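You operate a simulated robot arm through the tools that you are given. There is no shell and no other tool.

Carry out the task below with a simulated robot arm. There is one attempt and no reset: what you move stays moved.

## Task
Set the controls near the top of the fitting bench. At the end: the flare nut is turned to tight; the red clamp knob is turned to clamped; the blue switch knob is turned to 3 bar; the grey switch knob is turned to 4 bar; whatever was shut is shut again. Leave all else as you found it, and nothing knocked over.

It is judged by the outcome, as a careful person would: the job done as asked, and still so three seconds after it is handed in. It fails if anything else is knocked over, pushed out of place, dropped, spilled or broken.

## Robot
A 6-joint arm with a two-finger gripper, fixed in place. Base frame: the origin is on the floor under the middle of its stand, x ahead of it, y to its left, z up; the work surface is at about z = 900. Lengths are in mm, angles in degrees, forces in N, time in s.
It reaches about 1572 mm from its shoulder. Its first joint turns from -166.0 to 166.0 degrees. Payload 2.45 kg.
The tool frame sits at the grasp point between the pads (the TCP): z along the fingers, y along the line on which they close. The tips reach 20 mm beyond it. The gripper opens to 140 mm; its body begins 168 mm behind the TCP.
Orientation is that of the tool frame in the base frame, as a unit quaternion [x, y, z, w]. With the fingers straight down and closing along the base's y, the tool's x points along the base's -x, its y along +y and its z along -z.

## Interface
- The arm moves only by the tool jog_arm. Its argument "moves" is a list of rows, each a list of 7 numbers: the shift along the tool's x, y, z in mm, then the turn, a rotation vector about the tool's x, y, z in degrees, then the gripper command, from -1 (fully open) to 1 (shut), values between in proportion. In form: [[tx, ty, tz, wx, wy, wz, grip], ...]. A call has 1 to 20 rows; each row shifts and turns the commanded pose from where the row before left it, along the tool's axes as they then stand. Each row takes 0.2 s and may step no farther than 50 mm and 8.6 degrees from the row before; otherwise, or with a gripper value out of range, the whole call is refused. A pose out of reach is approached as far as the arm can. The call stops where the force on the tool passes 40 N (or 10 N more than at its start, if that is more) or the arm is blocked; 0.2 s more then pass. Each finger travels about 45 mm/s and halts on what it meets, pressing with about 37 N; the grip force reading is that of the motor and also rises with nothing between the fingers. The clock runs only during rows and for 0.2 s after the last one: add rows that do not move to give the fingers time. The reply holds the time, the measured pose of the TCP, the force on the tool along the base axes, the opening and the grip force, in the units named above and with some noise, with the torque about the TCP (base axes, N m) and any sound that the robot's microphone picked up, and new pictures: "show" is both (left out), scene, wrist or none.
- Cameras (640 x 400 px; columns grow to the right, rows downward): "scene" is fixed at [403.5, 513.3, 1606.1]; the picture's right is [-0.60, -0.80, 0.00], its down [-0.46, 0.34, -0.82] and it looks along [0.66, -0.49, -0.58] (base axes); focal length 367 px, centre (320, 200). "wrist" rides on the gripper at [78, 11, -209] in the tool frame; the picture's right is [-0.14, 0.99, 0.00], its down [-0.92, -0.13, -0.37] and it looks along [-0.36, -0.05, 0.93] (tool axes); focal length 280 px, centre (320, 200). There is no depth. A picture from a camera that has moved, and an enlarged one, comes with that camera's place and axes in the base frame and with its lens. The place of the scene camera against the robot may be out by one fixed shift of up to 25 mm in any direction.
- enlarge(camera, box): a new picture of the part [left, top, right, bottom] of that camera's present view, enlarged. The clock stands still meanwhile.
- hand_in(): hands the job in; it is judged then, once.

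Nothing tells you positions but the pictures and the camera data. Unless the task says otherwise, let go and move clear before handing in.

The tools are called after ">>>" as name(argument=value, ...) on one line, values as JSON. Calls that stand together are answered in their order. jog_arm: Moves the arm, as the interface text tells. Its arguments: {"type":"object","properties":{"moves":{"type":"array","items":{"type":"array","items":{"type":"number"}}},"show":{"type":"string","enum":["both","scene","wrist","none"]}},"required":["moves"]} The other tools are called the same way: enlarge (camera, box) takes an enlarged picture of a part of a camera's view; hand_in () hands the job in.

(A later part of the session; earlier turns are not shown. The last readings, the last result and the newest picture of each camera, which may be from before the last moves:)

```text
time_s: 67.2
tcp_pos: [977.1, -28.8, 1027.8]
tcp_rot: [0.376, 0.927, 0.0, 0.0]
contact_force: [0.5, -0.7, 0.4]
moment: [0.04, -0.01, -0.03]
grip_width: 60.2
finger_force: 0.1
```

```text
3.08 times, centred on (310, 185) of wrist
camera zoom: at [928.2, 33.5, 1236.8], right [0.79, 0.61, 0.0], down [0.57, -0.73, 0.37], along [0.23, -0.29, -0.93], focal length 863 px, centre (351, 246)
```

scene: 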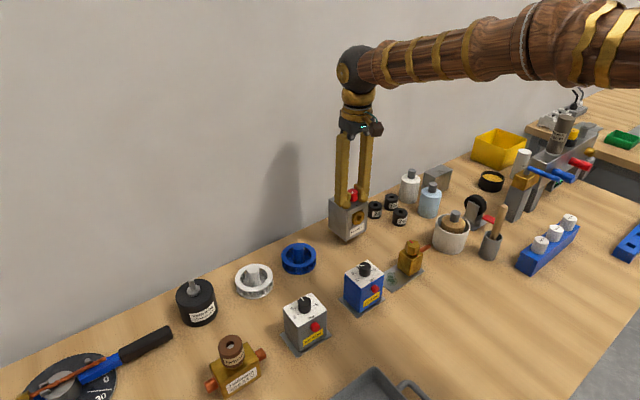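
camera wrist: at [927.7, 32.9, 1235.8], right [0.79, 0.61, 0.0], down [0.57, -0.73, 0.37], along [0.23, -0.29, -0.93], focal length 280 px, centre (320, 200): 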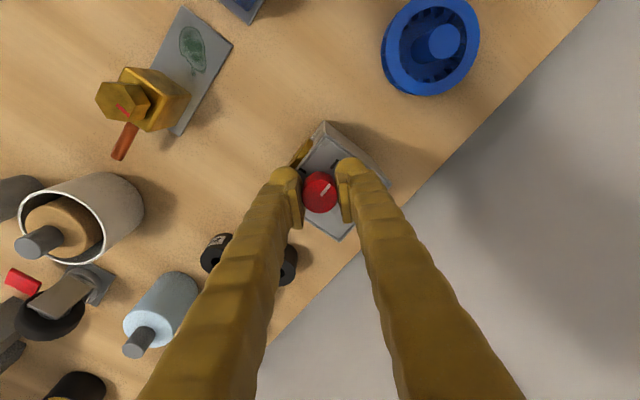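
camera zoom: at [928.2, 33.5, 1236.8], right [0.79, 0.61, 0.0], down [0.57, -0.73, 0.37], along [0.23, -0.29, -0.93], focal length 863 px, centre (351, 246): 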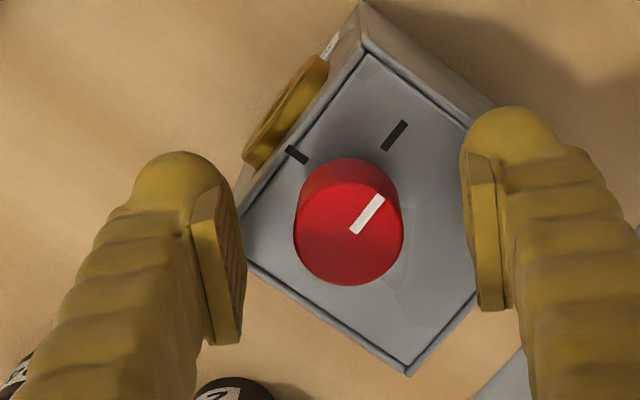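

Released cleanly, with the box standing within about 2 mm of its original spot. Now I'll rise, turn back to zero yaw and move over the flare nut.

>>> jog_arm(moves=[[0, 0, -30, 0, 0, 0, 0.14], [0, 0, -35, 0, 0, 0, 0.14], [0, 0, -35, 0, 0, 0, 0.14], [0, 0, 0, 0, 0, -8.4, 0.14], [0, 0, 0, 0, 0, -8.4, 0.14], [0, 0, 0, 0, 0, -8.4, 0.14], [0, 0, 0, 0, 0, -8.4, 0.14], [0, 0, 0, 0, 0, -8.4, -0.2], [0, 0, 0, 0, 0, -2.2, -0.2], [45, -12.5, 0, 0, 0, 0, -0.2], [45, -12.5, 0, 0, 0, 0, -0.2], [45, -12.5, 0, 0, 0, 0, -0.2], [45, -12.5, 0, 0, 0, 0, -0.2], [0, 0, 0, 0, 0, 0, -0.2], [0, 0, 0, 0, 0, 0, -0.2]], show="both")

>>> enlarge(camera="wrist", box=[250, 80, 390, 200])

>>> enlarge(camera="scene", box=[325, 195, 375, 250])

>>> enlarge(camera="scene", box=[380, 230, 440, 295])

```text
time_s: 70.4
tcp_pos: [797.7, -82.0, 1123.5]
tcp_rot: [-0.002, 1.0, 0.0, 0.001]
contact_force: [0.5, 0.3, 0.0]
moment: [-0.01, -0.02, -0.03]
grip_width: 84.1
finger_force: 0.1
camera wrist: at [719.0, -71.5, 1333.5], right [0.14, 0.99, 0.0], down [0.92, -0.13, 0.37], along [0.37, -0.05, -0.93], focal length 280 px, centre (320, 200)
```

scene: 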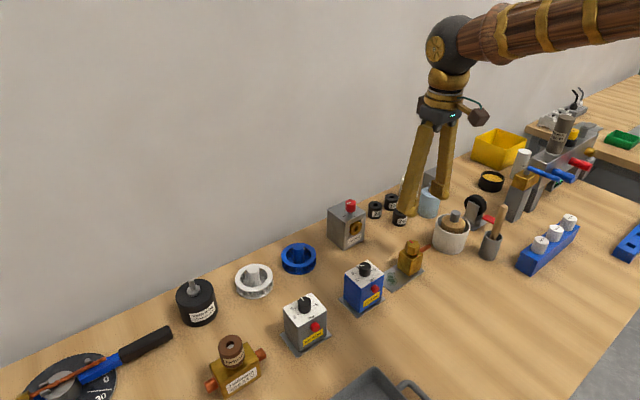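
wrist: 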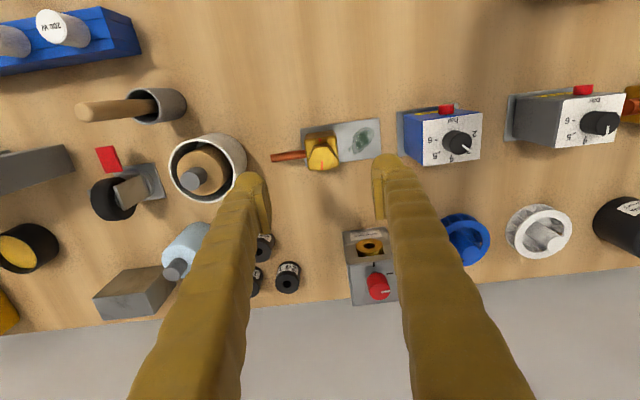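

```text
3.33 times, centred on (320, 140) of wrist
camera zoom: at [719.0, -71.5, 1333.5], right [0.14, 0.99, 0.0], down [0.92, -0.13, 0.37], along [0.37, -0.05, -0.93], focal length 935 px, centre (320, 400)
```

zoom: 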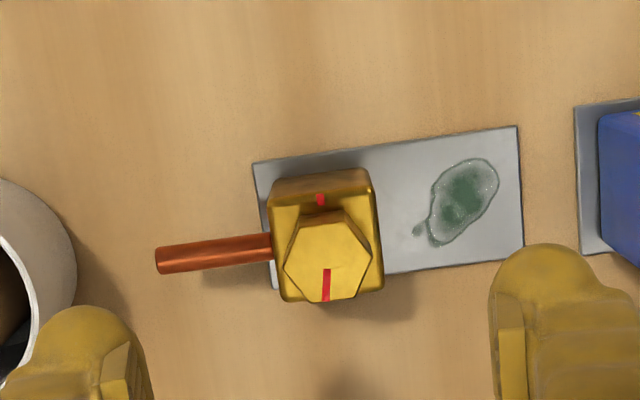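

```text
7.27 times, centred on (350, 222) of scene
camera zoom: at [403.5, 513.3, 1606.1], right [-0.6, -0.8, 0.0], down [-0.46, 0.34, -0.82], along [0.66, -0.49, -0.58], focal length 2667 px, centre (102, 36)
```

zoom: 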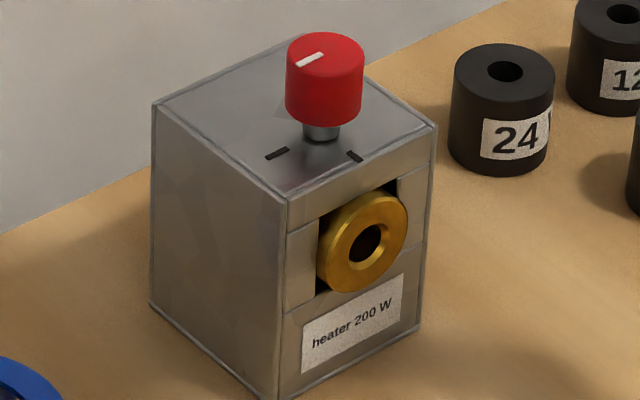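

```text
6.15 times, centred on (410, 262) of scene
camera zoom: at [403.5, 513.3, 1606.1], right [-0.6, -0.8, 0.0], down [-0.46, 0.34, -0.82], along [0.66, -0.49, -0.58], focal length 2257 px, centre (-234, -185)
```

zoom: 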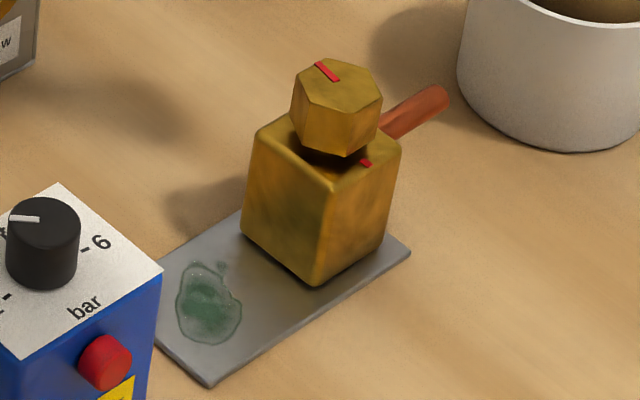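

The clamp box is fine. The nut's red mark points away from the robot (+x), while the block's mark is on the near side, so it needs about 180°. I'll enlarge the nut to get its flats.

>>> enlarge(camera="wrist", box=[290, 120, 350, 180])

>>> enlarge(camera="scene", box=[390, 235, 425, 275])

```text
6.67 times, centred on (320, 150) of wrist
camera zoom: at [719.0, -71.5, 1333.5], right [0.14, 0.99, 0.0], down [0.92, -0.13, 0.37], along [0.37, -0.05, -0.93], focal length 1869 px, centre (320, 533)
```

zoom: 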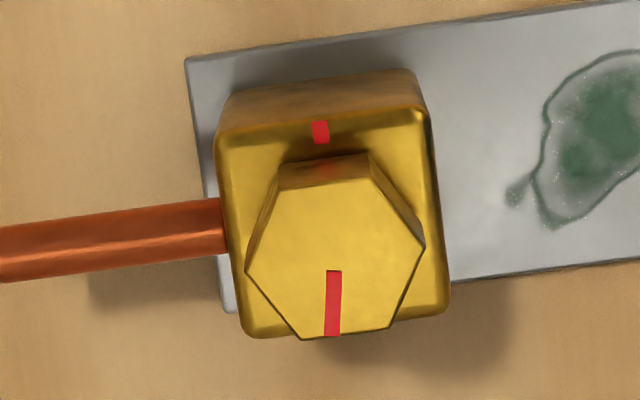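

```text
10.00 times, centred on (408, 255) of scene
camera zoom: at [403.5, 513.3, 1606.1], right [-0.6, -0.8, 0.0], down [-0.46, 0.34, -0.82], along [0.66, -0.49, -0.58], focal length 3667 px, centre (-555, -350)
```

zoom: 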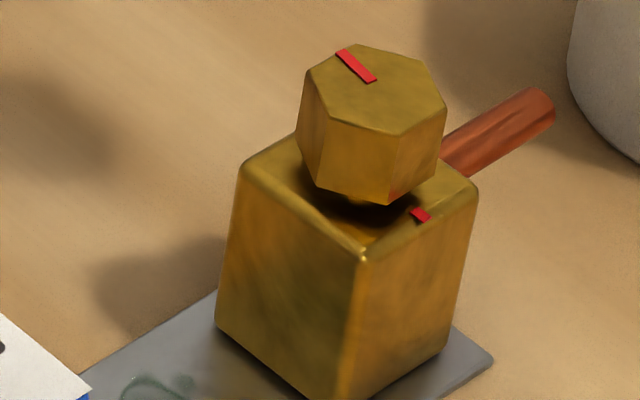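

The nut is at about (799, -79.5) with its top at z ≈ 990 and flats facing ±x. It measures about 29 mm across flats, and its mark must turn about 170° clockwise to meet the block's mark. I'll align the gripper to the flats at -30° yaw and lower to just above it.

>>> jog_arm(moves=[[-2.0, 2.8, 0, 0, 0, 0, 0.14], [0, 0, 0, 0, 0, -7.5, 0.14], [0, 0, 0, 0, 0, -7.5, 0.14], [0, 0, 0, 0, 0, -7.5, 0.14], [0, 0, 0, 0, 0, -7.4, 0.14], [0, 0, 30, 0, 0, 0, 0.14], [0, 0, 30, 0, 0, 0, 0.14], [0, 0, 30, 0, 0, 0, 0.14], [0, 0, 0, 0, 0, 0, 0.14], [0, 0, 0, 0, 0, 0, 0.14]], show="both")

>>> enlarge(camera="wrist", box=[250, 110, 390, 230])

```text
time_s: 72.6
tcp_pos: [796.9, -77.3, 1035.6]
tcp_rot: [-0.258, 0.966, -0.001, -0.001]
contact_force: [0.5, 0.0, 0.0]
moment: [-0.01, 0.02, 0.01]
grip_width: 60.2
finger_force: 0.1
camera wrist: at [724.2, -106.7, 1245.7], right [-0.38, 0.93, 0.0], down [0.86, 0.35, 0.37], along [0.34, 0.14, -0.93], focal length 280 px, centre (320, 200)
```

scene: 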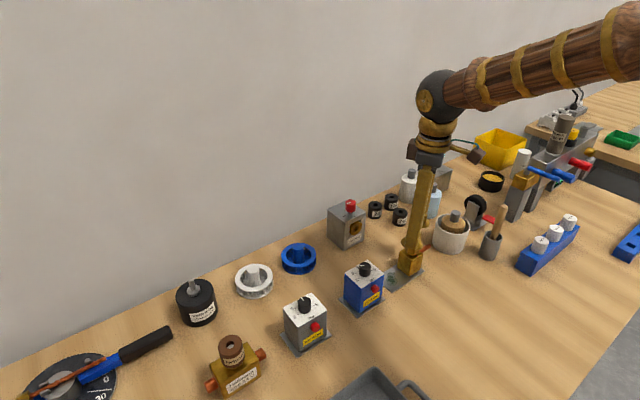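
wrist: 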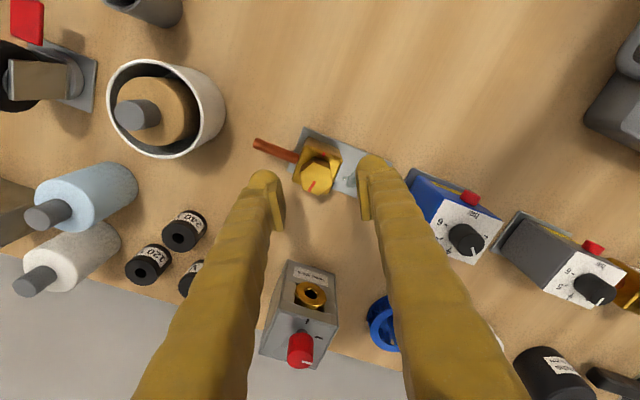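

```text
3.33 times, centred on (320, 170) of wrist
camera zoom: at [724.2, -106.7, 1245.7], right [-0.38, 0.93, 0.0], down [0.86, 0.35, 0.37], along [0.34, 0.14, -0.93], focal length 935 px, centre (320, 300)
```

zoom: 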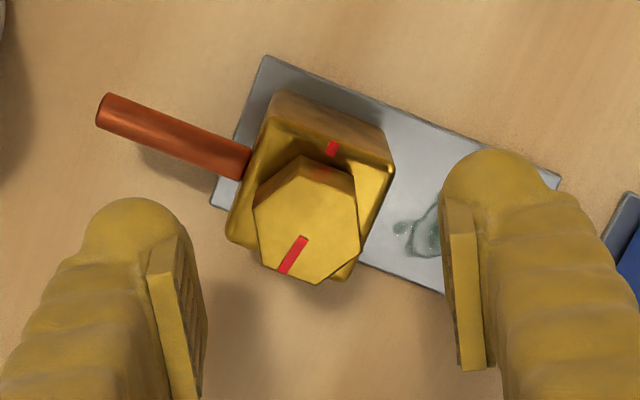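

The flats line up with the closing direction, and the nut is 3.4 mm off to one side. I'll correct that and lower more.

>>> jog_arm(moves=[[1.1, -3.4, 0, 0, 0, 0, 0.14], [0, 0, 15, 0, 0, 0, 0.14], [0, 0, 13, 0, 0, 0, 0.14], [0, 0, 0, 0, 0, 0, 0.14], [0, 0, 0, 0, 0, 0, 0.14]], show="wrist")

>>> enlarge(camera="wrist", box=[250, 110, 390, 230])

>>> enlarge(camera="scene", box=[380, 220, 440, 285])

```text
time_s: 73.8
tcp_pos: [798.6, -79.8, 1008.0]
tcp_rot: [-0.258, 0.966, 0.0, 0.0]
contact_force: [-0.7, -0.1, -0.6]
moment: [0.01, 0.01, -0.01]
grip_width: 60.4
finger_force: 0.0
camera wrist: at [726.2, -109.4, 1217.7], right [-0.38, 0.93, 0.0], down [0.86, 0.35, 0.37], along [0.34, 0.14, -0.93], focal length 280 px, centre (320, 200)
```

wrist: 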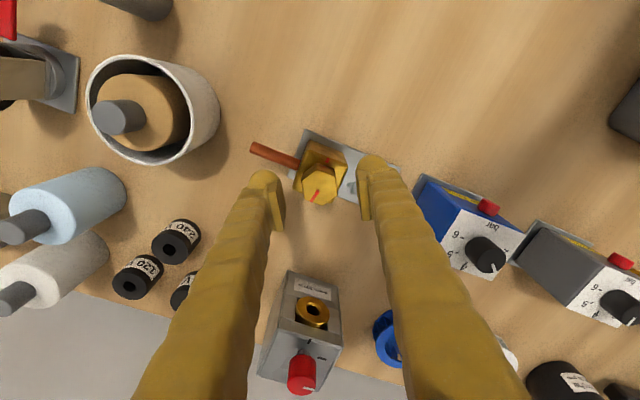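

```text
3.33 times, centred on (320, 170) of wrist
camera zoom: at [726.2, -109.4, 1217.7], right [-0.38, 0.93, 0.0], down [0.86, 0.35, 0.37], along [0.34, 0.14, -0.93], focal length 935 px, centre (320, 300)
```

zoom: 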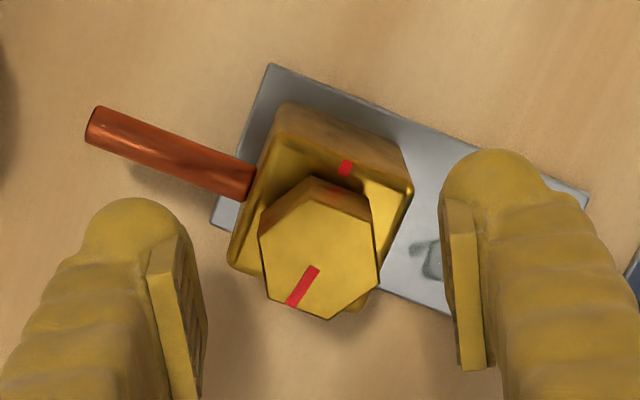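

```text
6.15 times, centred on (410, 252) of scene
camera zoom: at [403.5, 513.3, 1606.1], right [-0.6, -0.8, 0.0], down [-0.46, 0.34, -0.82], along [0.66, -0.49, -0.58], focal length 2257 px, centre (-234, -123)
```

zoom: 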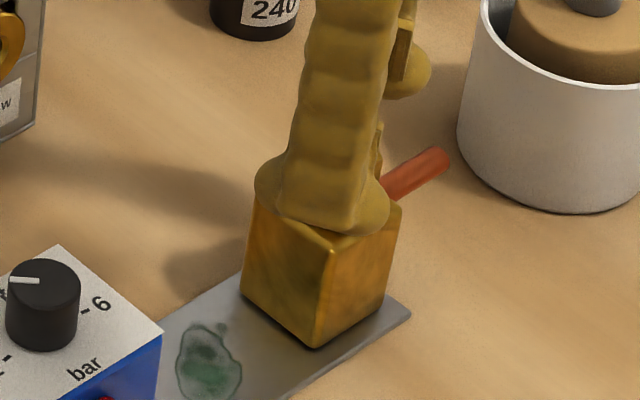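

The nut is centred. Triangulation gives its top at z ≈ 987 and the block top at about 957, so I'll lower to TCP z ≈ 988 and close on the flats.

>>> jog_arm(moves=[[-0.4, 0, 10, 0, 0, 0, 0.14], [0, 0, 10, 0, 0, 0, 0.14], [0, 0, 0, 0, 0, 0, 0.14], [0, 0, 0, 0, 0, 0, 0.3], [0, 0, 0, 0, 0, 0, 0.5], [0, 0, 0, 0, 0, 0, 0.7], [0, 0, 0, 0, 0, 0, 0.75]], show="wrist")

>>> enlarge(camera="wrist", box=[250, 110, 390, 230])

>>> enlarge(camera="scene", box=[380, 220, 440, 285])

```text
time_s: 75.4
tcp_pos: [800.6, -78.6, 990.5]
tcp_rot: [-0.258, 0.966, -0.001, 0.0]
contact_force: [0.6, -1.8, 0.4]
moment: [-0.01, -0.03, -0.02]
grip_width: 28.9
finger_force: 35.9
camera wrist: at [727.1, -107.7, 1199.4], right [-0.38, 0.93, 0.0], down [0.86, 0.35, 0.37], along [0.34, 0.14, -0.93], focal length 280 px, centre (320, 200)
```

wrist: 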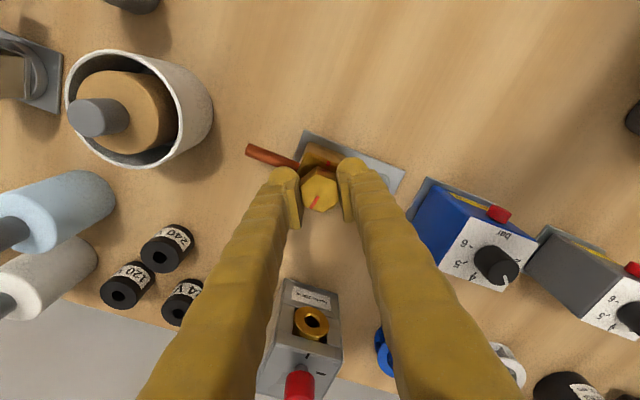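

```text
3.33 times, centred on (320, 170) of wrist
camera zoom: at [727.1, -107.7, 1199.4], right [-0.38, 0.93, 0.0], down [0.86, 0.35, 0.37], along [0.34, 0.14, -0.93], focal length 935 px, centre (320, 300)
```

zoom: 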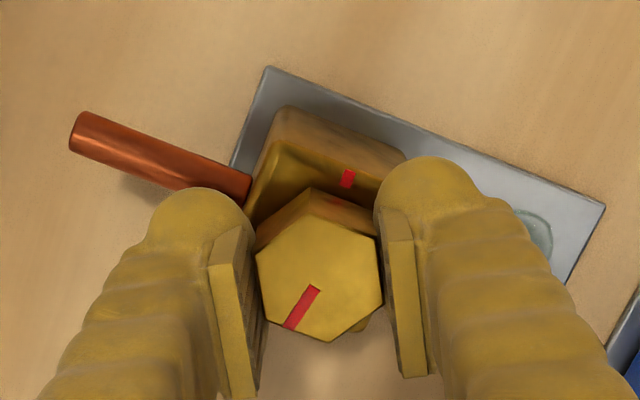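

```text
6.15 times, centred on (410, 252) of scene
camera zoom: at [403.5, 513.3, 1606.1], right [-0.6, -0.8, 0.0], down [-0.46, 0.34, -0.82], along [0.66, -0.49, -0.58], focal length 2257 px, centre (-234, -123)
```

zoom: 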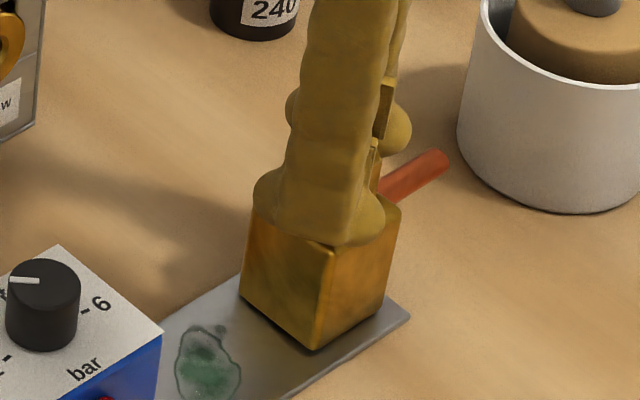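

The nut's flats are held at 28.9 mm and the fixture hasn't shifted. I'll press down and turn 12° first.

>>> jog_arm(moves=[[0, 0, 1.6, 0, 0, 0, 0.8], [0, 0, 0, 0, 0, 0, 0.8]], show="none")

```text
time_s: 76.0
tcp_pos: [801.0, -79.6, 989.4]
tcp_rot: [-0.258, 0.966, 0.0, 0.0]
contact_force: [-2.2, 6.8, 25.8]
moment: [0.11, -0.03, -0.03]
grip_width: 28.9
finger_force: 37.0
```

>>> jog_arm(moves=[[0, 0, 0, 0, 0, 5, 0.8], [0, 0, 0, 0, 0, 5, 0.8], [0, 0, 0, 0, 0, 5, 0.8], [0, 0, 0, 0, 0, 0, 0.8]], show="wrist")

>>> enlarge(camera="wrist", box=[250, 110, 390, 230])

>>> enlarge(camera="scene", box=[380, 220, 440, 285])

```text
time_s: 77.0
tcp_pos: [800.5, -79.1, 988.5]
tcp_rot: [-0.13, 0.991, 0.0, 0.0]
contact_force: [4.0, 12.2, 24.9]
moment: [0.19, -0.16, 0.01]
grip_width: 28.8
finger_force: 36.9
camera wrist: at [721.5, -88.7, 1197.2], right [-0.12, 0.99, 0.0], down [0.92, 0.11, 0.37], along [0.37, 0.04, -0.93], focal length 280 px, centre (320, 200)
```

wrist: 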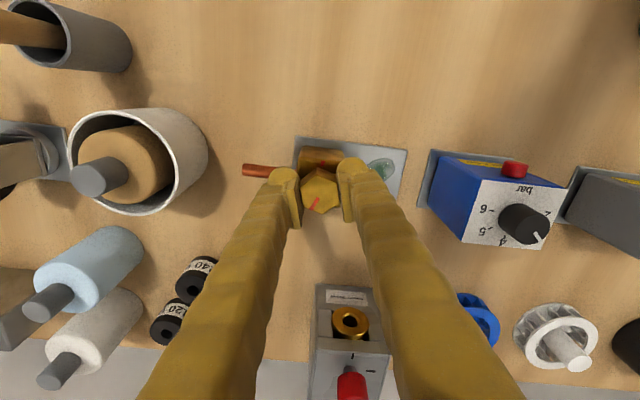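

```text
3.33 times, centred on (320, 170) of wrist
camera zoom: at [721.5, -88.7, 1197.2], right [-0.12, 0.99, 0.0], down [0.92, 0.11, 0.37], along [0.37, 0.04, -0.93], focal length 935 px, centre (320, 300)
```

zoom: 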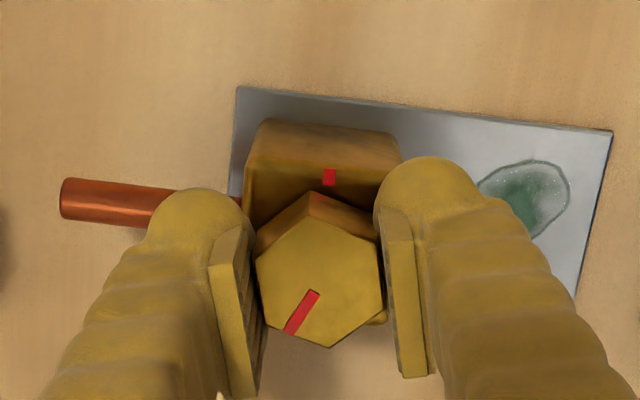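

```text
6.15 times, centred on (410, 252) of scene
camera zoom: at [403.5, 513.3, 1606.1], right [-0.6, -0.8, 0.0], down [-0.46, 0.34, -0.82], along [0.66, -0.49, -0.58], focal length 2257 px, centre (-234, -123)
```

zoom: 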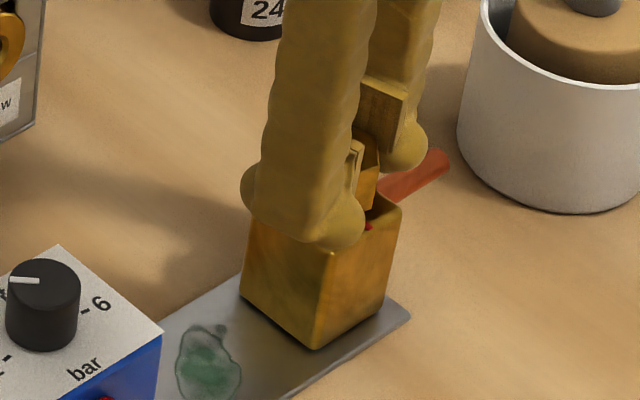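

The nut turns with the gripper and the fixture stays square. I'll trim the side force and continue 25°.

>>> jog_arm(moves=[[0, 0.4, 0.1, 0, 0, 5, 0.8], [0, 0, 0, 0, 0, 5, 0.8], [0, 0, 0, 0, 0, 5, 0.8], [0, 0, 0, 0, 0, 5, 0.8], [0, 0, 0, 0, 0, 5, 0.8], [0, 0, 0, 0, 0, 0, 0.8]], show="wrist")

>>> enlarge(camera="wrist", box=[250, 110, 390, 230])

```text
time_s: 78.4
tcp_pos: [798.7, -80.1, 986.3]
tcp_rot: [0.088, 0.996, -0.001, 0.0]
contact_force: [6.8, 1.6, 12.4]
moment: [-0.01, -0.16, 0.0]
grip_width: 28.5
finger_force: 36.9
camera wrist: at [723.5, -54.9, 1196.1], right [0.31, 0.95, 0.0], down [0.88, -0.29, 0.37], along [0.35, -0.11, -0.93], focal length 280 px, centre (320, 200)
```

wrist: 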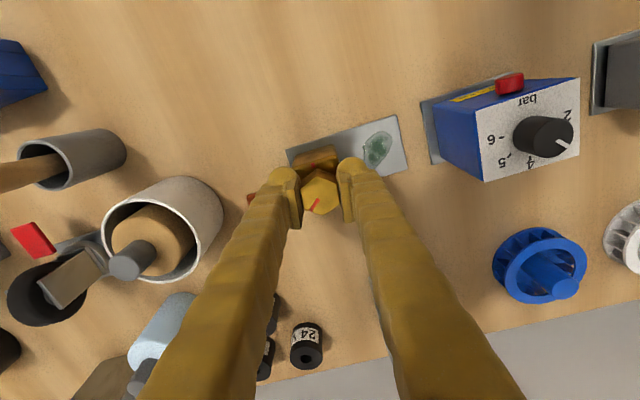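

```text
3.33 times, centred on (320, 170) of wrist
camera zoom: at [723.5, -54.9, 1196.1], right [0.31, 0.95, 0.0], down [0.88, -0.29, 0.37], along [0.35, -0.11, -0.93], focal length 935 px, centre (320, 300)
```

zoom: 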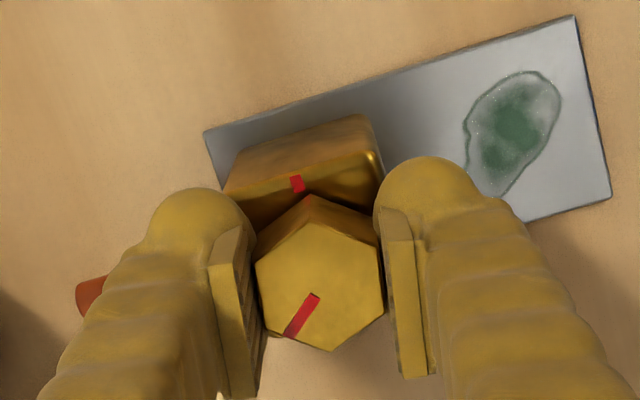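

The fixture is still square, while the downforce dropped to 12 N. I'll press slightly more and turn another 25°.

>>> jog_arm(moves=[[0, 0, 0.8, 0, 0, 0, 0.8], [0, 0, 0, 0, 0, 5, 0.8], [0, 0, 0, 0, 0, 5, 0.8], [0, 0, 0, 0, 0, 5, 0.8], [0, 0, 0, 0, 0, 5, 0.8], [0, 0, 0, 0, 0, 5, 0.8], [0, 0, 0, 0, 0, 0, 0.8]], show="wrist")

>>> enlarge(camera="wrist", box=[250, 110, 390, 230])

>>> enlarge(camera="scene", box=[380, 220, 440, 285])

```text
time_s: 80.0
tcp_pos: [800.0, -78.7, 987.3]
tcp_rot: [0.302, 0.953, 0.0, 0.0]
contact_force: [-2.5, -6.3, 10.3]
moment: [-0.03, 0.17, 0.02]
grip_width: 28.5
finger_force: 36.9
camera wrist: at [741.8, -25.1, 1195.6], right [0.68, 0.73, 0.0], down [0.68, -0.63, 0.37], along [0.27, -0.25, -0.93], focal length 280 px, centre (320, 200)
```

wrist: 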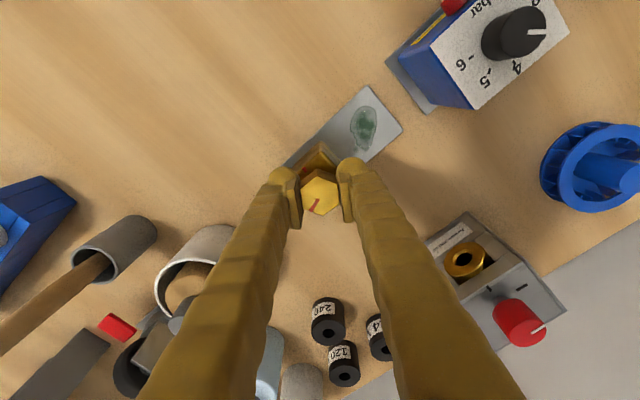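

```text
3.33 times, centred on (320, 170) of wrist
camera zoom: at [741.8, -25.1, 1195.6], right [0.68, 0.73, 0.0], down [0.68, -0.63, 0.37], along [0.27, -0.25, -0.93], focal length 935 px, centre (320, 300)
```

zoom: 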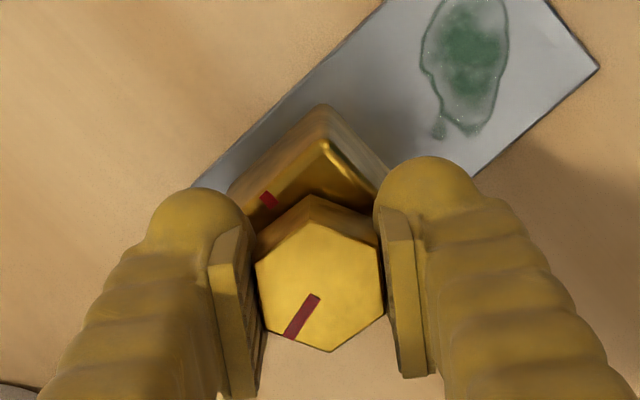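

```text
6.15 times, centred on (410, 252) of scene
camera zoom: at [403.5, 513.3, 1606.1], right [-0.6, -0.8, 0.0], down [-0.46, 0.34, -0.82], along [0.66, -0.49, -0.58], focal length 2257 px, centre (-234, -123)
```

zoom: 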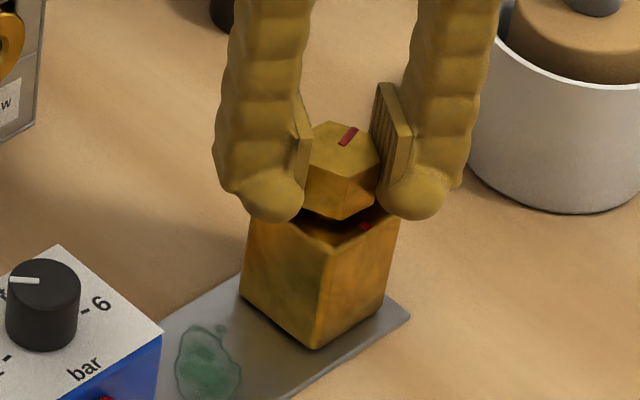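

The nut has turned 65° with the fixture still square. I'll turn 25° more in this grip.

>>> jog_arm(moves=[[0, 0, 0.7, 0, 0, 0, 0.8], [0, 0, 0, 0, 0, 5, 0.8], [0, 0, 0, 0, 0, 5, 0.8], [0, 0, 0, 0, 0, 5, 0.8], [0, 0, 0, 0, 0, 5, 0.8], [0, 0, 0, 0, 0, 5, 0.8], [0, 0, 0, 0, 0, 0, 0.8]], show="wrist")

>>> enlarge(camera="wrist", box=[250, 110, 390, 230])

>>> enlarge(camera="scene", box=[380, 220, 440, 285])

```text
time_s: 81.6
tcp_pos: [800.1, -78.7, 985.8]
tcp_rot: [0.501, 0.865, -0.001, -0.001]
contact_force: [1.4, -0.9, 24.4]
moment: [0.01, -0.01, -0.01]
grip_width: 28.9
finger_force: 37.0
camera wrist: at [769.7, -5.0, 1195.4], right [0.93, 0.37, 0.0], down [0.35, -0.86, 0.37], along [0.14, -0.34, -0.93], focal length 280 px, centre (320, 200)
```

wrist: 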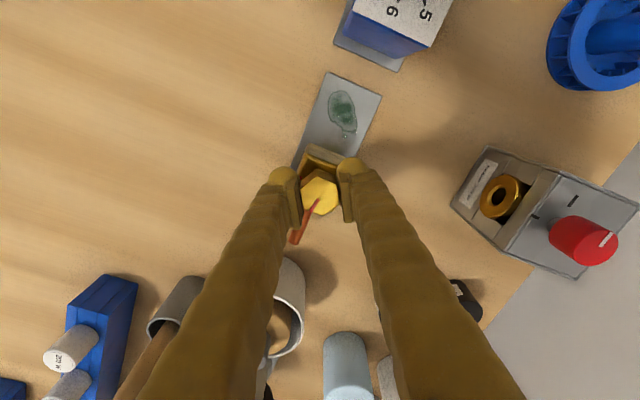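

```text
3.33 times, centred on (320, 170) of wrist
camera zoom: at [769.7, -5.0, 1195.4], right [0.93, 0.37, 0.0], down [0.35, -0.86, 0.37], along [0.14, -0.34, -0.93], focal length 935 px, centre (320, 300)
```

zoom: 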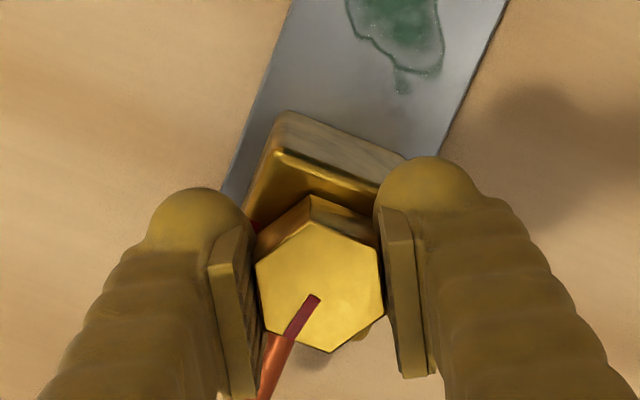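

```text
6.15 times, centred on (410, 252) of scene
camera zoom: at [403.5, 513.3, 1606.1], right [-0.6, -0.8, 0.0], down [-0.46, 0.34, -0.82], along [0.66, -0.49, -0.58], focal length 2257 px, centre (-234, -123)
```

zoom: 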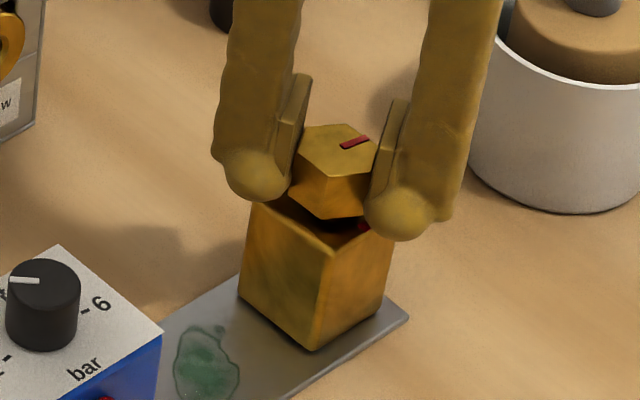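

The nut has turned 90° and the fixture is still square. I'll release, raise, and check before re-gripping at -60°.

>>> jog_arm(moves=[[0, 0, -1.0, 0, 0, 0, 0.8], [0, 0, 0, 0, 0, 0, 0.6], [0, 0, 0, 0, 0, 0, 0.4], [0, 0, 0, 0, 0, 0, 0.14], [0, 0, 0, 0, 0, 0, 0.14], [0, 0, -4, 0, 0, 0, 0.14], [0, 0, 0, 0, 0, 0, 0.14]], show="none")

>>> enlarge(camera="scene", box=[380, 220, 440, 285])

>>> enlarge(camera="wrist", box=[250, 110, 390, 230])

```text
time_s: 83.2
tcp_pos: [800.1, -79.2, 991.7]
tcp_rot: [0.5, 0.866, 0.0, 0.0]
contact_force: [0.5, 0.5, 0.6]
moment: [-0.02, 0.01, 0.03]
grip_width: 60.1
finger_force: 0.0
```

```text
6.15 times, centred on (410, 252) of scene
camera zoom: at [403.5, 513.3, 1606.1], right [-0.6, -0.8, 0.0], down [-0.46, 0.34, -0.82], along [0.66, -0.49, -0.58], focal length 2257 px, centre (-234, -123)
```

zoom: 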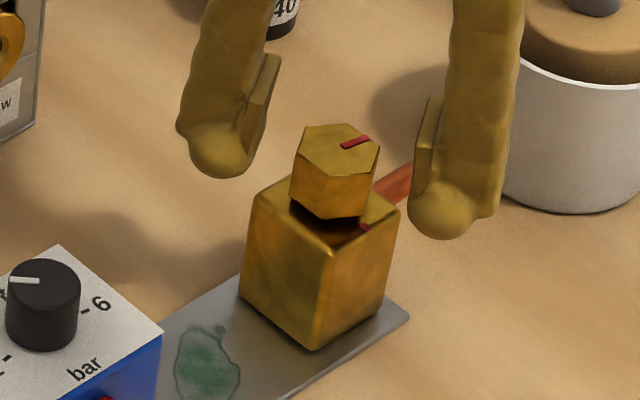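

```text
3.33 times, centred on (320, 170) of wrist
camera zoom: at [770.1, -5.4, 1200.6], right [0.93, 0.38, 0.0], down [0.35, -0.86, 0.37], along [0.14, -0.34, -0.93], focal length 935 px, centre (320, 300)
```

zoom: 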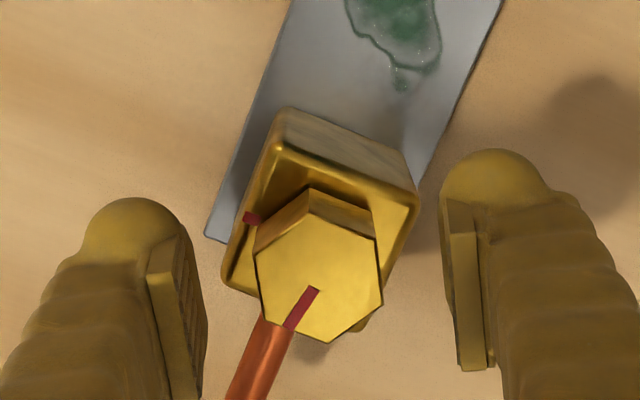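

The nut stays in place and the fixture is unchanged. I'll raise, rotate the gripper to -60° and look down at the nut again.

>>> jog_arm(moves=[[0, 0, -30, 0, 0, 0, 0.14], [0, 0, 0, 0, 0, -8, 0.14], [0, 0, 0, 0, 0, -8, 0.14], [0, 0, 0, 0, 0, -8, 0.14], [0, 0, 0, 0, 0, -8, 0.14], [0, 0, 0, 0, 0, -8, 0.14], [0, 0, 0, 0, 0, -8, 0.14], [0, 0, 0, 0, 0, -8, 0.14], [0, 0, 0, 0, 0, -8, 0.14], [0, 0, 0, 0, 0, -8, 0.14], [0, 0, 0, 0, 0, -8, 0.14], [0, 0, 0, 0, 0, -8, 0.14], [0, 0, 0, 0, 0, -8, 0.14], [0, 0, 0, 0, 0, -8, 0.14], [0, 0, 0, 0, 0, -8, 0.14], [0, 0, 0, 0, 0, -8, 0.14], [0, 0, 0, 0, 0, 0, 0.14], [0, 0, 0, 0, 0, 0, 0.14]], show="both")

>>> enlarge(camera="wrist", box=[250, 110, 390, 230])

```text
time_s: 87.0
tcp_pos: [799.0, -79.0, 1020.5]
tcp_rot: [-0.5, 0.866, 0.0, 0.0]
contact_force: [0.2, -0.6, 0.5]
moment: [0.01, 0.0, -0.02]
grip_width: 60.4
finger_force: 0.0
camera wrist: at [750.7, -141.6, 1230.0], right [-0.79, 0.61, 0.0], down [0.57, 0.73, 0.37], along [0.23, 0.29, -0.93], focal length 280 px, centre (320, 200)
```

scene: 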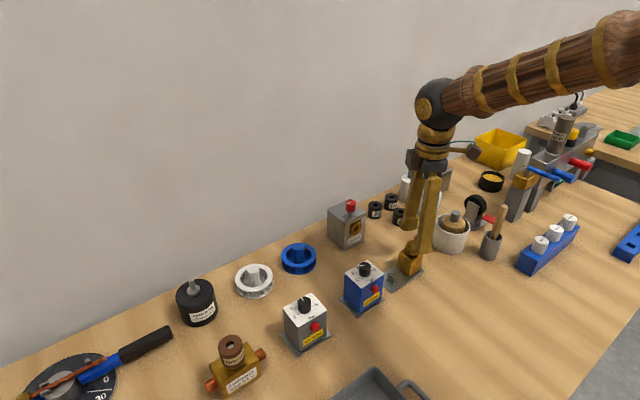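
wrist: 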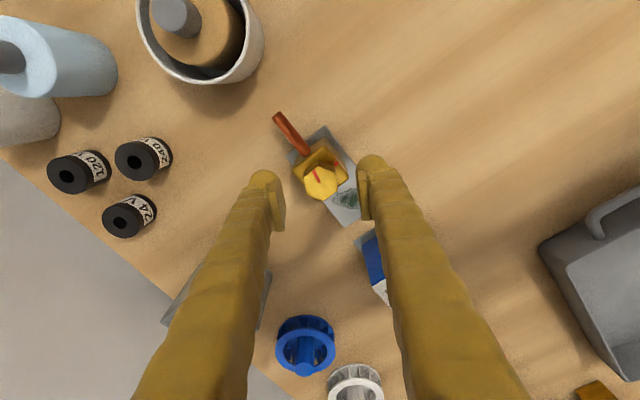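

```text
3.33 times, centred on (320, 170) of wrist
camera zoom: at [750.7, -141.6, 1230.0], right [-0.79, 0.61, 0.0], down [0.57, 0.73, 0.37], along [0.23, 0.29, -0.93], focal length 935 px, centre (320, 300)
```

zoom: 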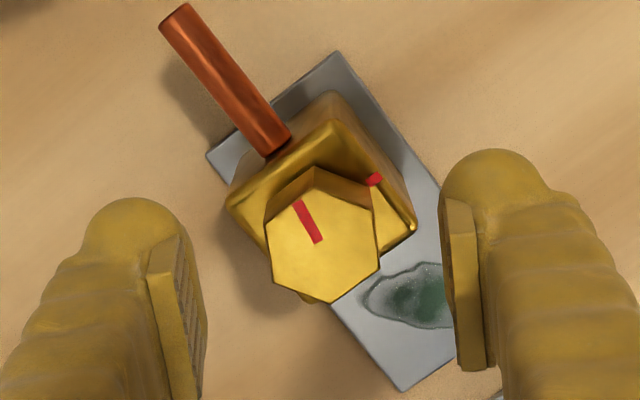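

The nut's mark now points at about -99°, so about 80° remains. I'll centre, lower and close on the flats again.

>>> jog_arm(moves=[[-1.4, 0.6, 0, 0, 0, -2, 0.14], [0, 0, 16, 0, 0, 0, 0.14], [0, 0, 15, 0, 0, 0, 0.14], [0, 0, 0, 0, 0, 0, 0.14], [0, 0, 0, 0, 0, 0, 0.14]], show="wrist")

>>> enlarge(camera="wrist", box=[250, 110, 390, 230])

```text
time_s: 88.2
tcp_pos: [798.4, -77.5, 989.8]
tcp_rot: [-0.515, 0.857, 0.0, 0.0]
contact_force: [0.1, 0.2, 0.0]
moment: [0.03, -0.02, 0.02]
grip_width: 60.1
finger_force: 0.0
camera wrist: at [752.9, -140.8, 1199.3], right [-0.81, 0.59, 0.0], down [0.55, 0.75, 0.37], along [0.22, 0.3, -0.93], focal length 280 px, centre (320, 200)
```

wrist: 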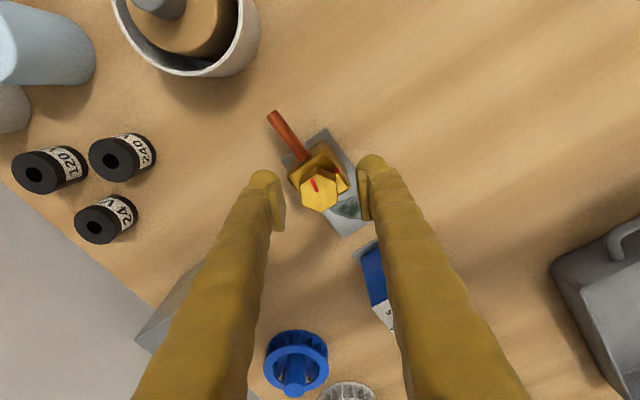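

```text
3.33 times, centred on (320, 170) of wrist
camera zoom: at [752.9, -140.8, 1199.3], right [-0.81, 0.59, 0.0], down [0.55, 0.75, 0.37], along [0.22, 0.3, -0.93], focal length 935 px, centre (320, 300)
```

zoom: 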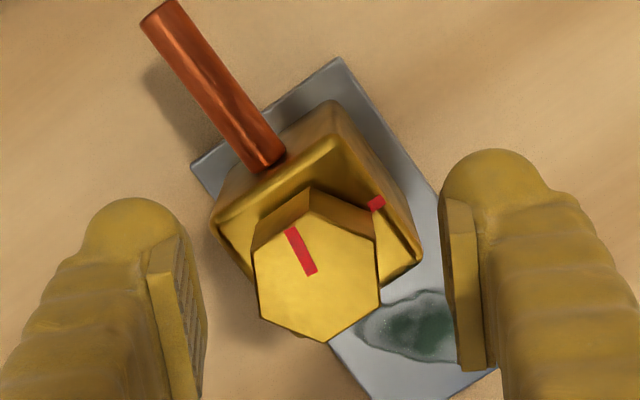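

The flats line up well. I'll trim 1.5 mm, close, and press.

>>> jog_arm(moves=[[1.4, -0.5, 0, 0, 0, 0, 0.14], [0, 0, 0, 0, 0, 0, 0.3], [0, 0, 0, 0, 0, 0, 0.5], [0, 0, 0, 0, 0, 0, 0.7], [0, 0, 0, 0, 0, 0, 0.8], [0, 0, 1.6, 0, 0, 0, 0.8], [0, 0, 0, 0, 0, 0, 0.8]], show="wrist")

>>> enlarge(camera="wrist", box=[250, 110, 390, 230])

```text
time_s: 89.8
tcp_pos: [799.5, -80.0, 989.0]
tcp_rot: [-0.514, 0.858, 0.0, 0.001]
contact_force: [-1.6, 4.1, 26.0]
moment: [0.12, 0.02, -0.01]
grip_width: 28.7
finger_force: 37.0
camera wrist: at [752.5, -143.2, 1198.0], right [-0.81, 0.59, 0.0], down [0.55, 0.75, 0.37], along [0.22, 0.3, -0.93], focal length 280 px, centre (320, 200)
```

wrist: 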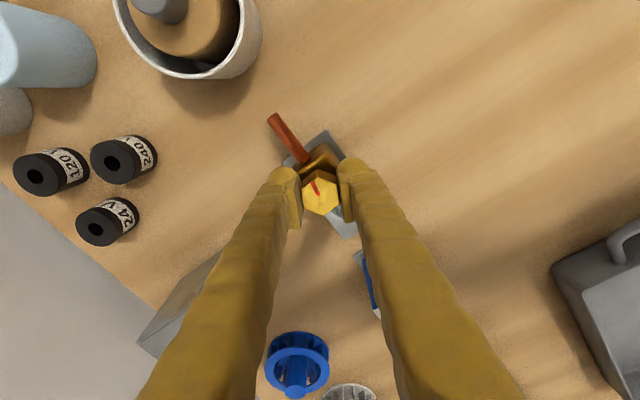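

```text
3.33 times, centred on (320, 170) of wrist
camera zoom: at [752.5, -143.2, 1198.0], right [-0.81, 0.59, 0.0], down [0.55, 0.75, 0.37], along [0.22, 0.3, -0.93], focal length 935 px, centre (320, 300)
```

zoom: 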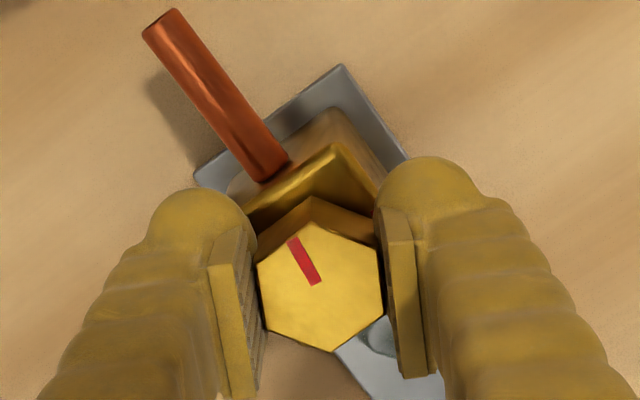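

The nut is held again with 26 N of downforce. I'll turn 27°.

>>> jog_arm(moves=[[0, 0, 0, 0, 0, 5, 0.8], [0, 0, 0, 0, 0, 5, 0.8], [0, 0, 0, 0, 0, 5, 0.8], [0, 0, 0.2, 0, 0, 6, 0.8], [0, 0, 0, 0, 0, 6, 0.8], [0, 0, 0, 0, 0, 0, 0.8]], show="wrist")

>>> enlarge(camera="wrist", box=[250, 110, 390, 230])

```text
time_s: 91.2
tcp_pos: [797.7, -79.5, 988.2]
tcp_rot: [-0.3, 0.954, -0.001, 0.0]
contact_force: [6.2, -0.7, 22.9]
moment: [0.0, -0.12, 0.01]
grip_width: 28.7
finger_force: 37.5
camera wrist: at [728.1, -114.9, 1197.7], right [-0.45, 0.89, 0.0], down [0.83, 0.42, 0.37], along [0.33, 0.17, -0.93], focal length 280 px, centre (320, 200)
```

wrist: 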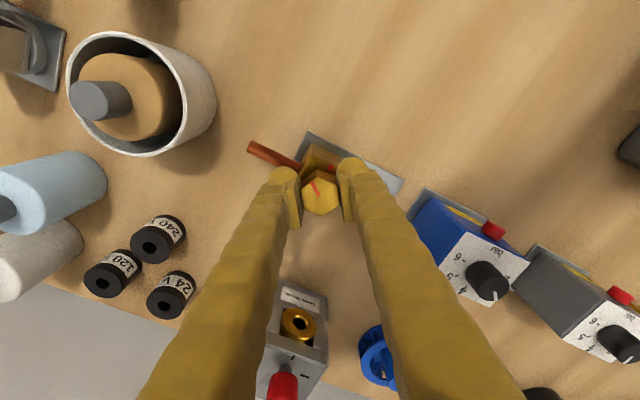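

```text
3.33 times, centred on (320, 170) of wrist
camera zoom: at [728.1, -114.9, 1197.7], right [-0.45, 0.89, 0.0], down [0.83, 0.42, 0.37], along [0.33, 0.17, -0.93], focal length 935 px, centre (320, 300)
```

zoom: 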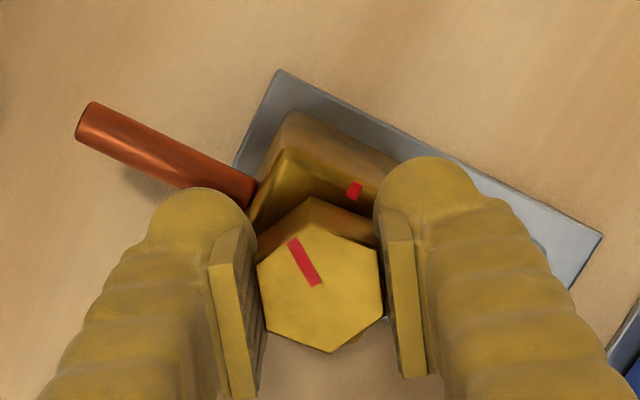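

The nut moves while the fixture holds. I'll turn another 27°.

>>> jog_arm(moves=[[0, 0, 0.3, 0, 0, 5, 0.8], [0, 0, 0, 0, 0, 5, 0.8], [0, 0, 0, 0, 0, 5, 0.8], [0, 0, 0.2, 0, 0, 6, 0.8], [0, 0, 0, 0, 0, 6, 0.8], [0, 0, 0, 0, 0, 0, 0.8]], show="wrist")

>>> enlarge(camera="wrist", box=[250, 110, 390, 230])

>>> enlarge(camera="scene", box=[380, 220, 440, 285])

```text
time_s: 92.6
tcp_pos: [798.9, -79.3, 987.1]
tcp_rot: [-0.069, 0.998, 0.0, 0.0]
contact_force: [-9.0, 3.2, 19.5]
moment: [0.01, 0.25, 0.0]
grip_width: 28.8
finger_force: 37.2
camera wrist: at [720.2, -78.7, 1196.2], right [0.0, 1.0, 0.0], down [0.93, 0.0, 0.37], along [0.37, 0.0, -0.93], focal length 280 px, centre (320, 200)
```

wrist: 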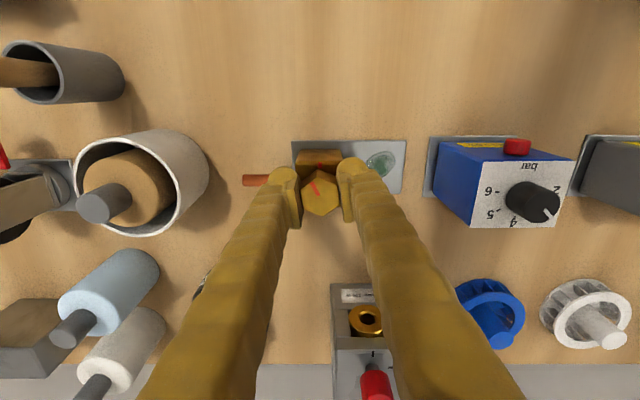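

```text
3.33 times, centred on (320, 170) of wrist
camera zoom: at [720.2, -78.7, 1196.2], right [0.0, 1.0, 0.0], down [0.93, 0.0, 0.37], along [0.37, 0.0, -0.93], focal length 935 px, centre (320, 300)
```

zoom: 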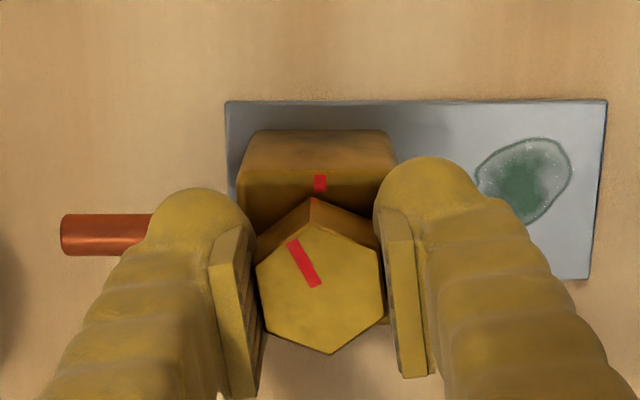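

```text
6.15 times, centred on (410, 252) of scene
camera zoom: at [403.5, 513.3, 1606.1], right [-0.6, -0.8, 0.0], down [-0.46, 0.34, -0.82], along [0.66, -0.49, -0.58], focal length 2257 px, centre (-234, -123)
```

zoom: 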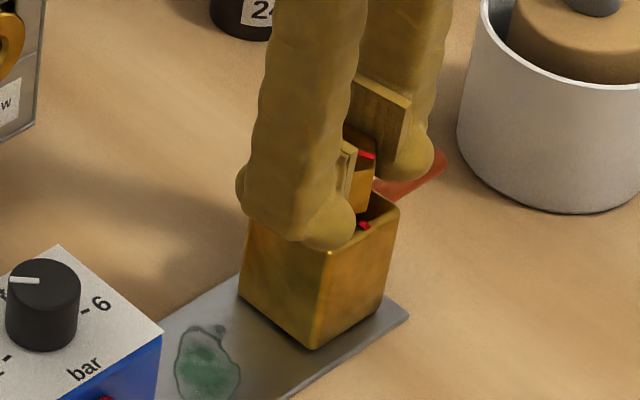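

The mark is about 26° short of the block's mark, and the fixture is perfectly square. I'll turn 24° and check for alignment.

>>> jog_arm(moves=[[0, 0, 0.4, 0, 0, 4, 0.8], [0, 0, 0, 0, 0, 5, 0.8], [0, 0, 0, 0, 0, 5, 0.8], [0, 0, 0.2, 0, 0, 5, 0.8], [0, 0, 0, 0, 0, 5, 0.8], [0, 0, 0, 0, 0, 0, 0.8]], show="wrist")

>>> enlarge(camera="wrist", box=[250, 110, 390, 230])

>>> enlarge(camera="scene", box=[380, 220, 440, 285])

```text
time_s: 94.0
tcp_pos: [799.7, -79.1, 985.7]
tcp_rot: [0.139, 0.99, 0.0, 0.0]
contact_force: [-7.1, -2.0, 20.4]
moment: [-0.03, 0.09, -0.01]
grip_width: 28.9
finger_force: 37.0
camera wrist: at [726.9, -47.1, 1196.0], right [0.41, 0.91, 0.0], down [0.85, -0.38, 0.37], along [0.34, -0.15, -0.93], focal length 280 px, centre (320, 200)
```

wrist: 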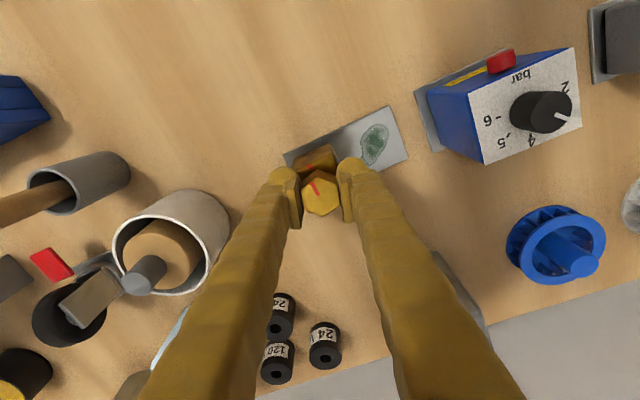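

```text
3.33 times, centred on (320, 170) of wrist
camera zoom: at [726.9, -47.1, 1196.0], right [0.41, 0.91, 0.0], down [0.85, -0.38, 0.37], along [0.34, -0.15, -0.93], focal length 935 px, centre (320, 300)
```

zoom: 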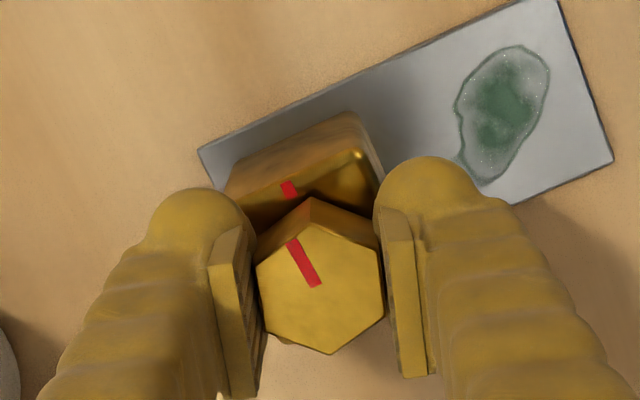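

```text
6.15 times, centred on (410, 252) of scene
camera zoom: at [403.5, 513.3, 1606.1], right [-0.6, -0.8, 0.0], down [-0.46, 0.34, -0.82], along [0.66, -0.49, -0.58], focal length 2257 px, centre (-234, -123)
```

zoom: 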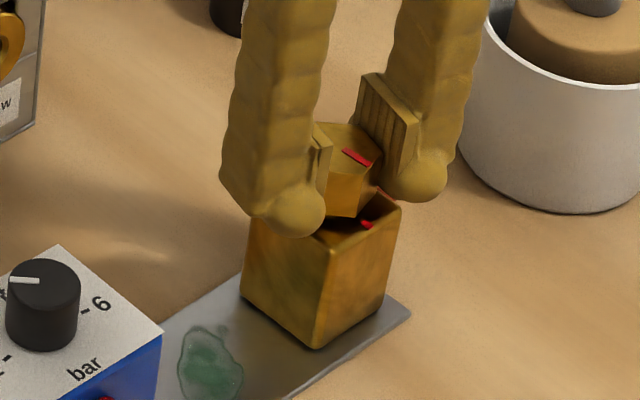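

The marks are now within about 2.5° of each other. I'll add 3° and check whether there is any rise in resistance.

>>> jog_arm(moves=[[0, 0, 0, 0, 0, 3, 0.8], [0, 0, 0, 0, 0, 0, 0.8], [0, 0, 0, 0, 0, 0, 0.8]], show="wrist")

>>> enlarge(camera="wrist", box=[250, 110, 390, 230])

```text
time_s: 94.8
tcp_pos: [798.8, -80.7, 986.6]
tcp_rot: [0.165, 0.986, 0.0, 0.0]
contact_force: [-10.5, -7.8, 21.9]
moment: [-0.07, 0.18, -0.03]
grip_width: 28.6
finger_force: 37.1
camera wrist: at [728.9, -43.3, 1195.9], right [0.45, 0.89, 0.0], down [0.83, -0.42, 0.37], along [0.33, -0.17, -0.93], focal length 280 px, centre (320, 200)
```

wrist: 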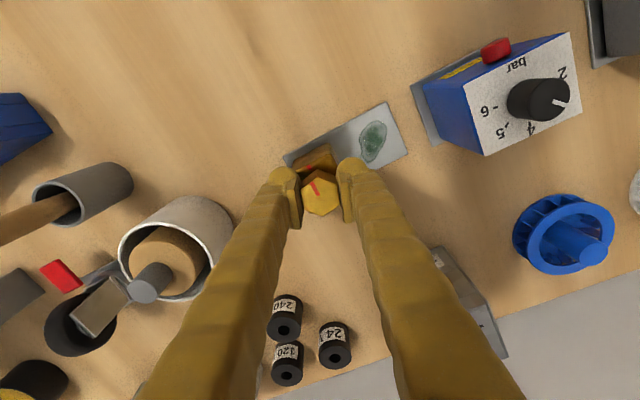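

```text
3.33 times, centred on (320, 170) of wrist
camera zoom: at [728.9, -43.3, 1195.9], right [0.45, 0.89, 0.0], down [0.83, -0.42, 0.37], along [0.33, -0.17, -0.93], focal length 935 px, centre (320, 300)
```

zoom: 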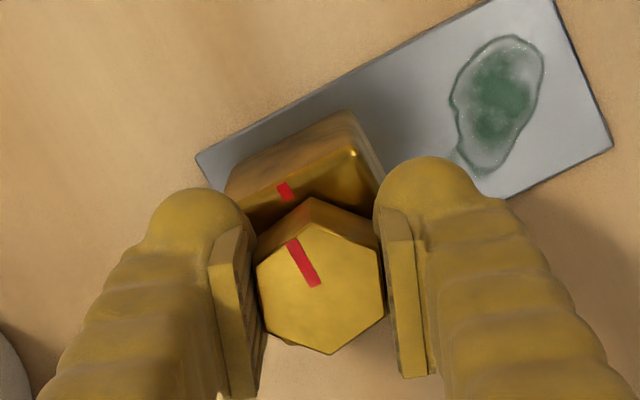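

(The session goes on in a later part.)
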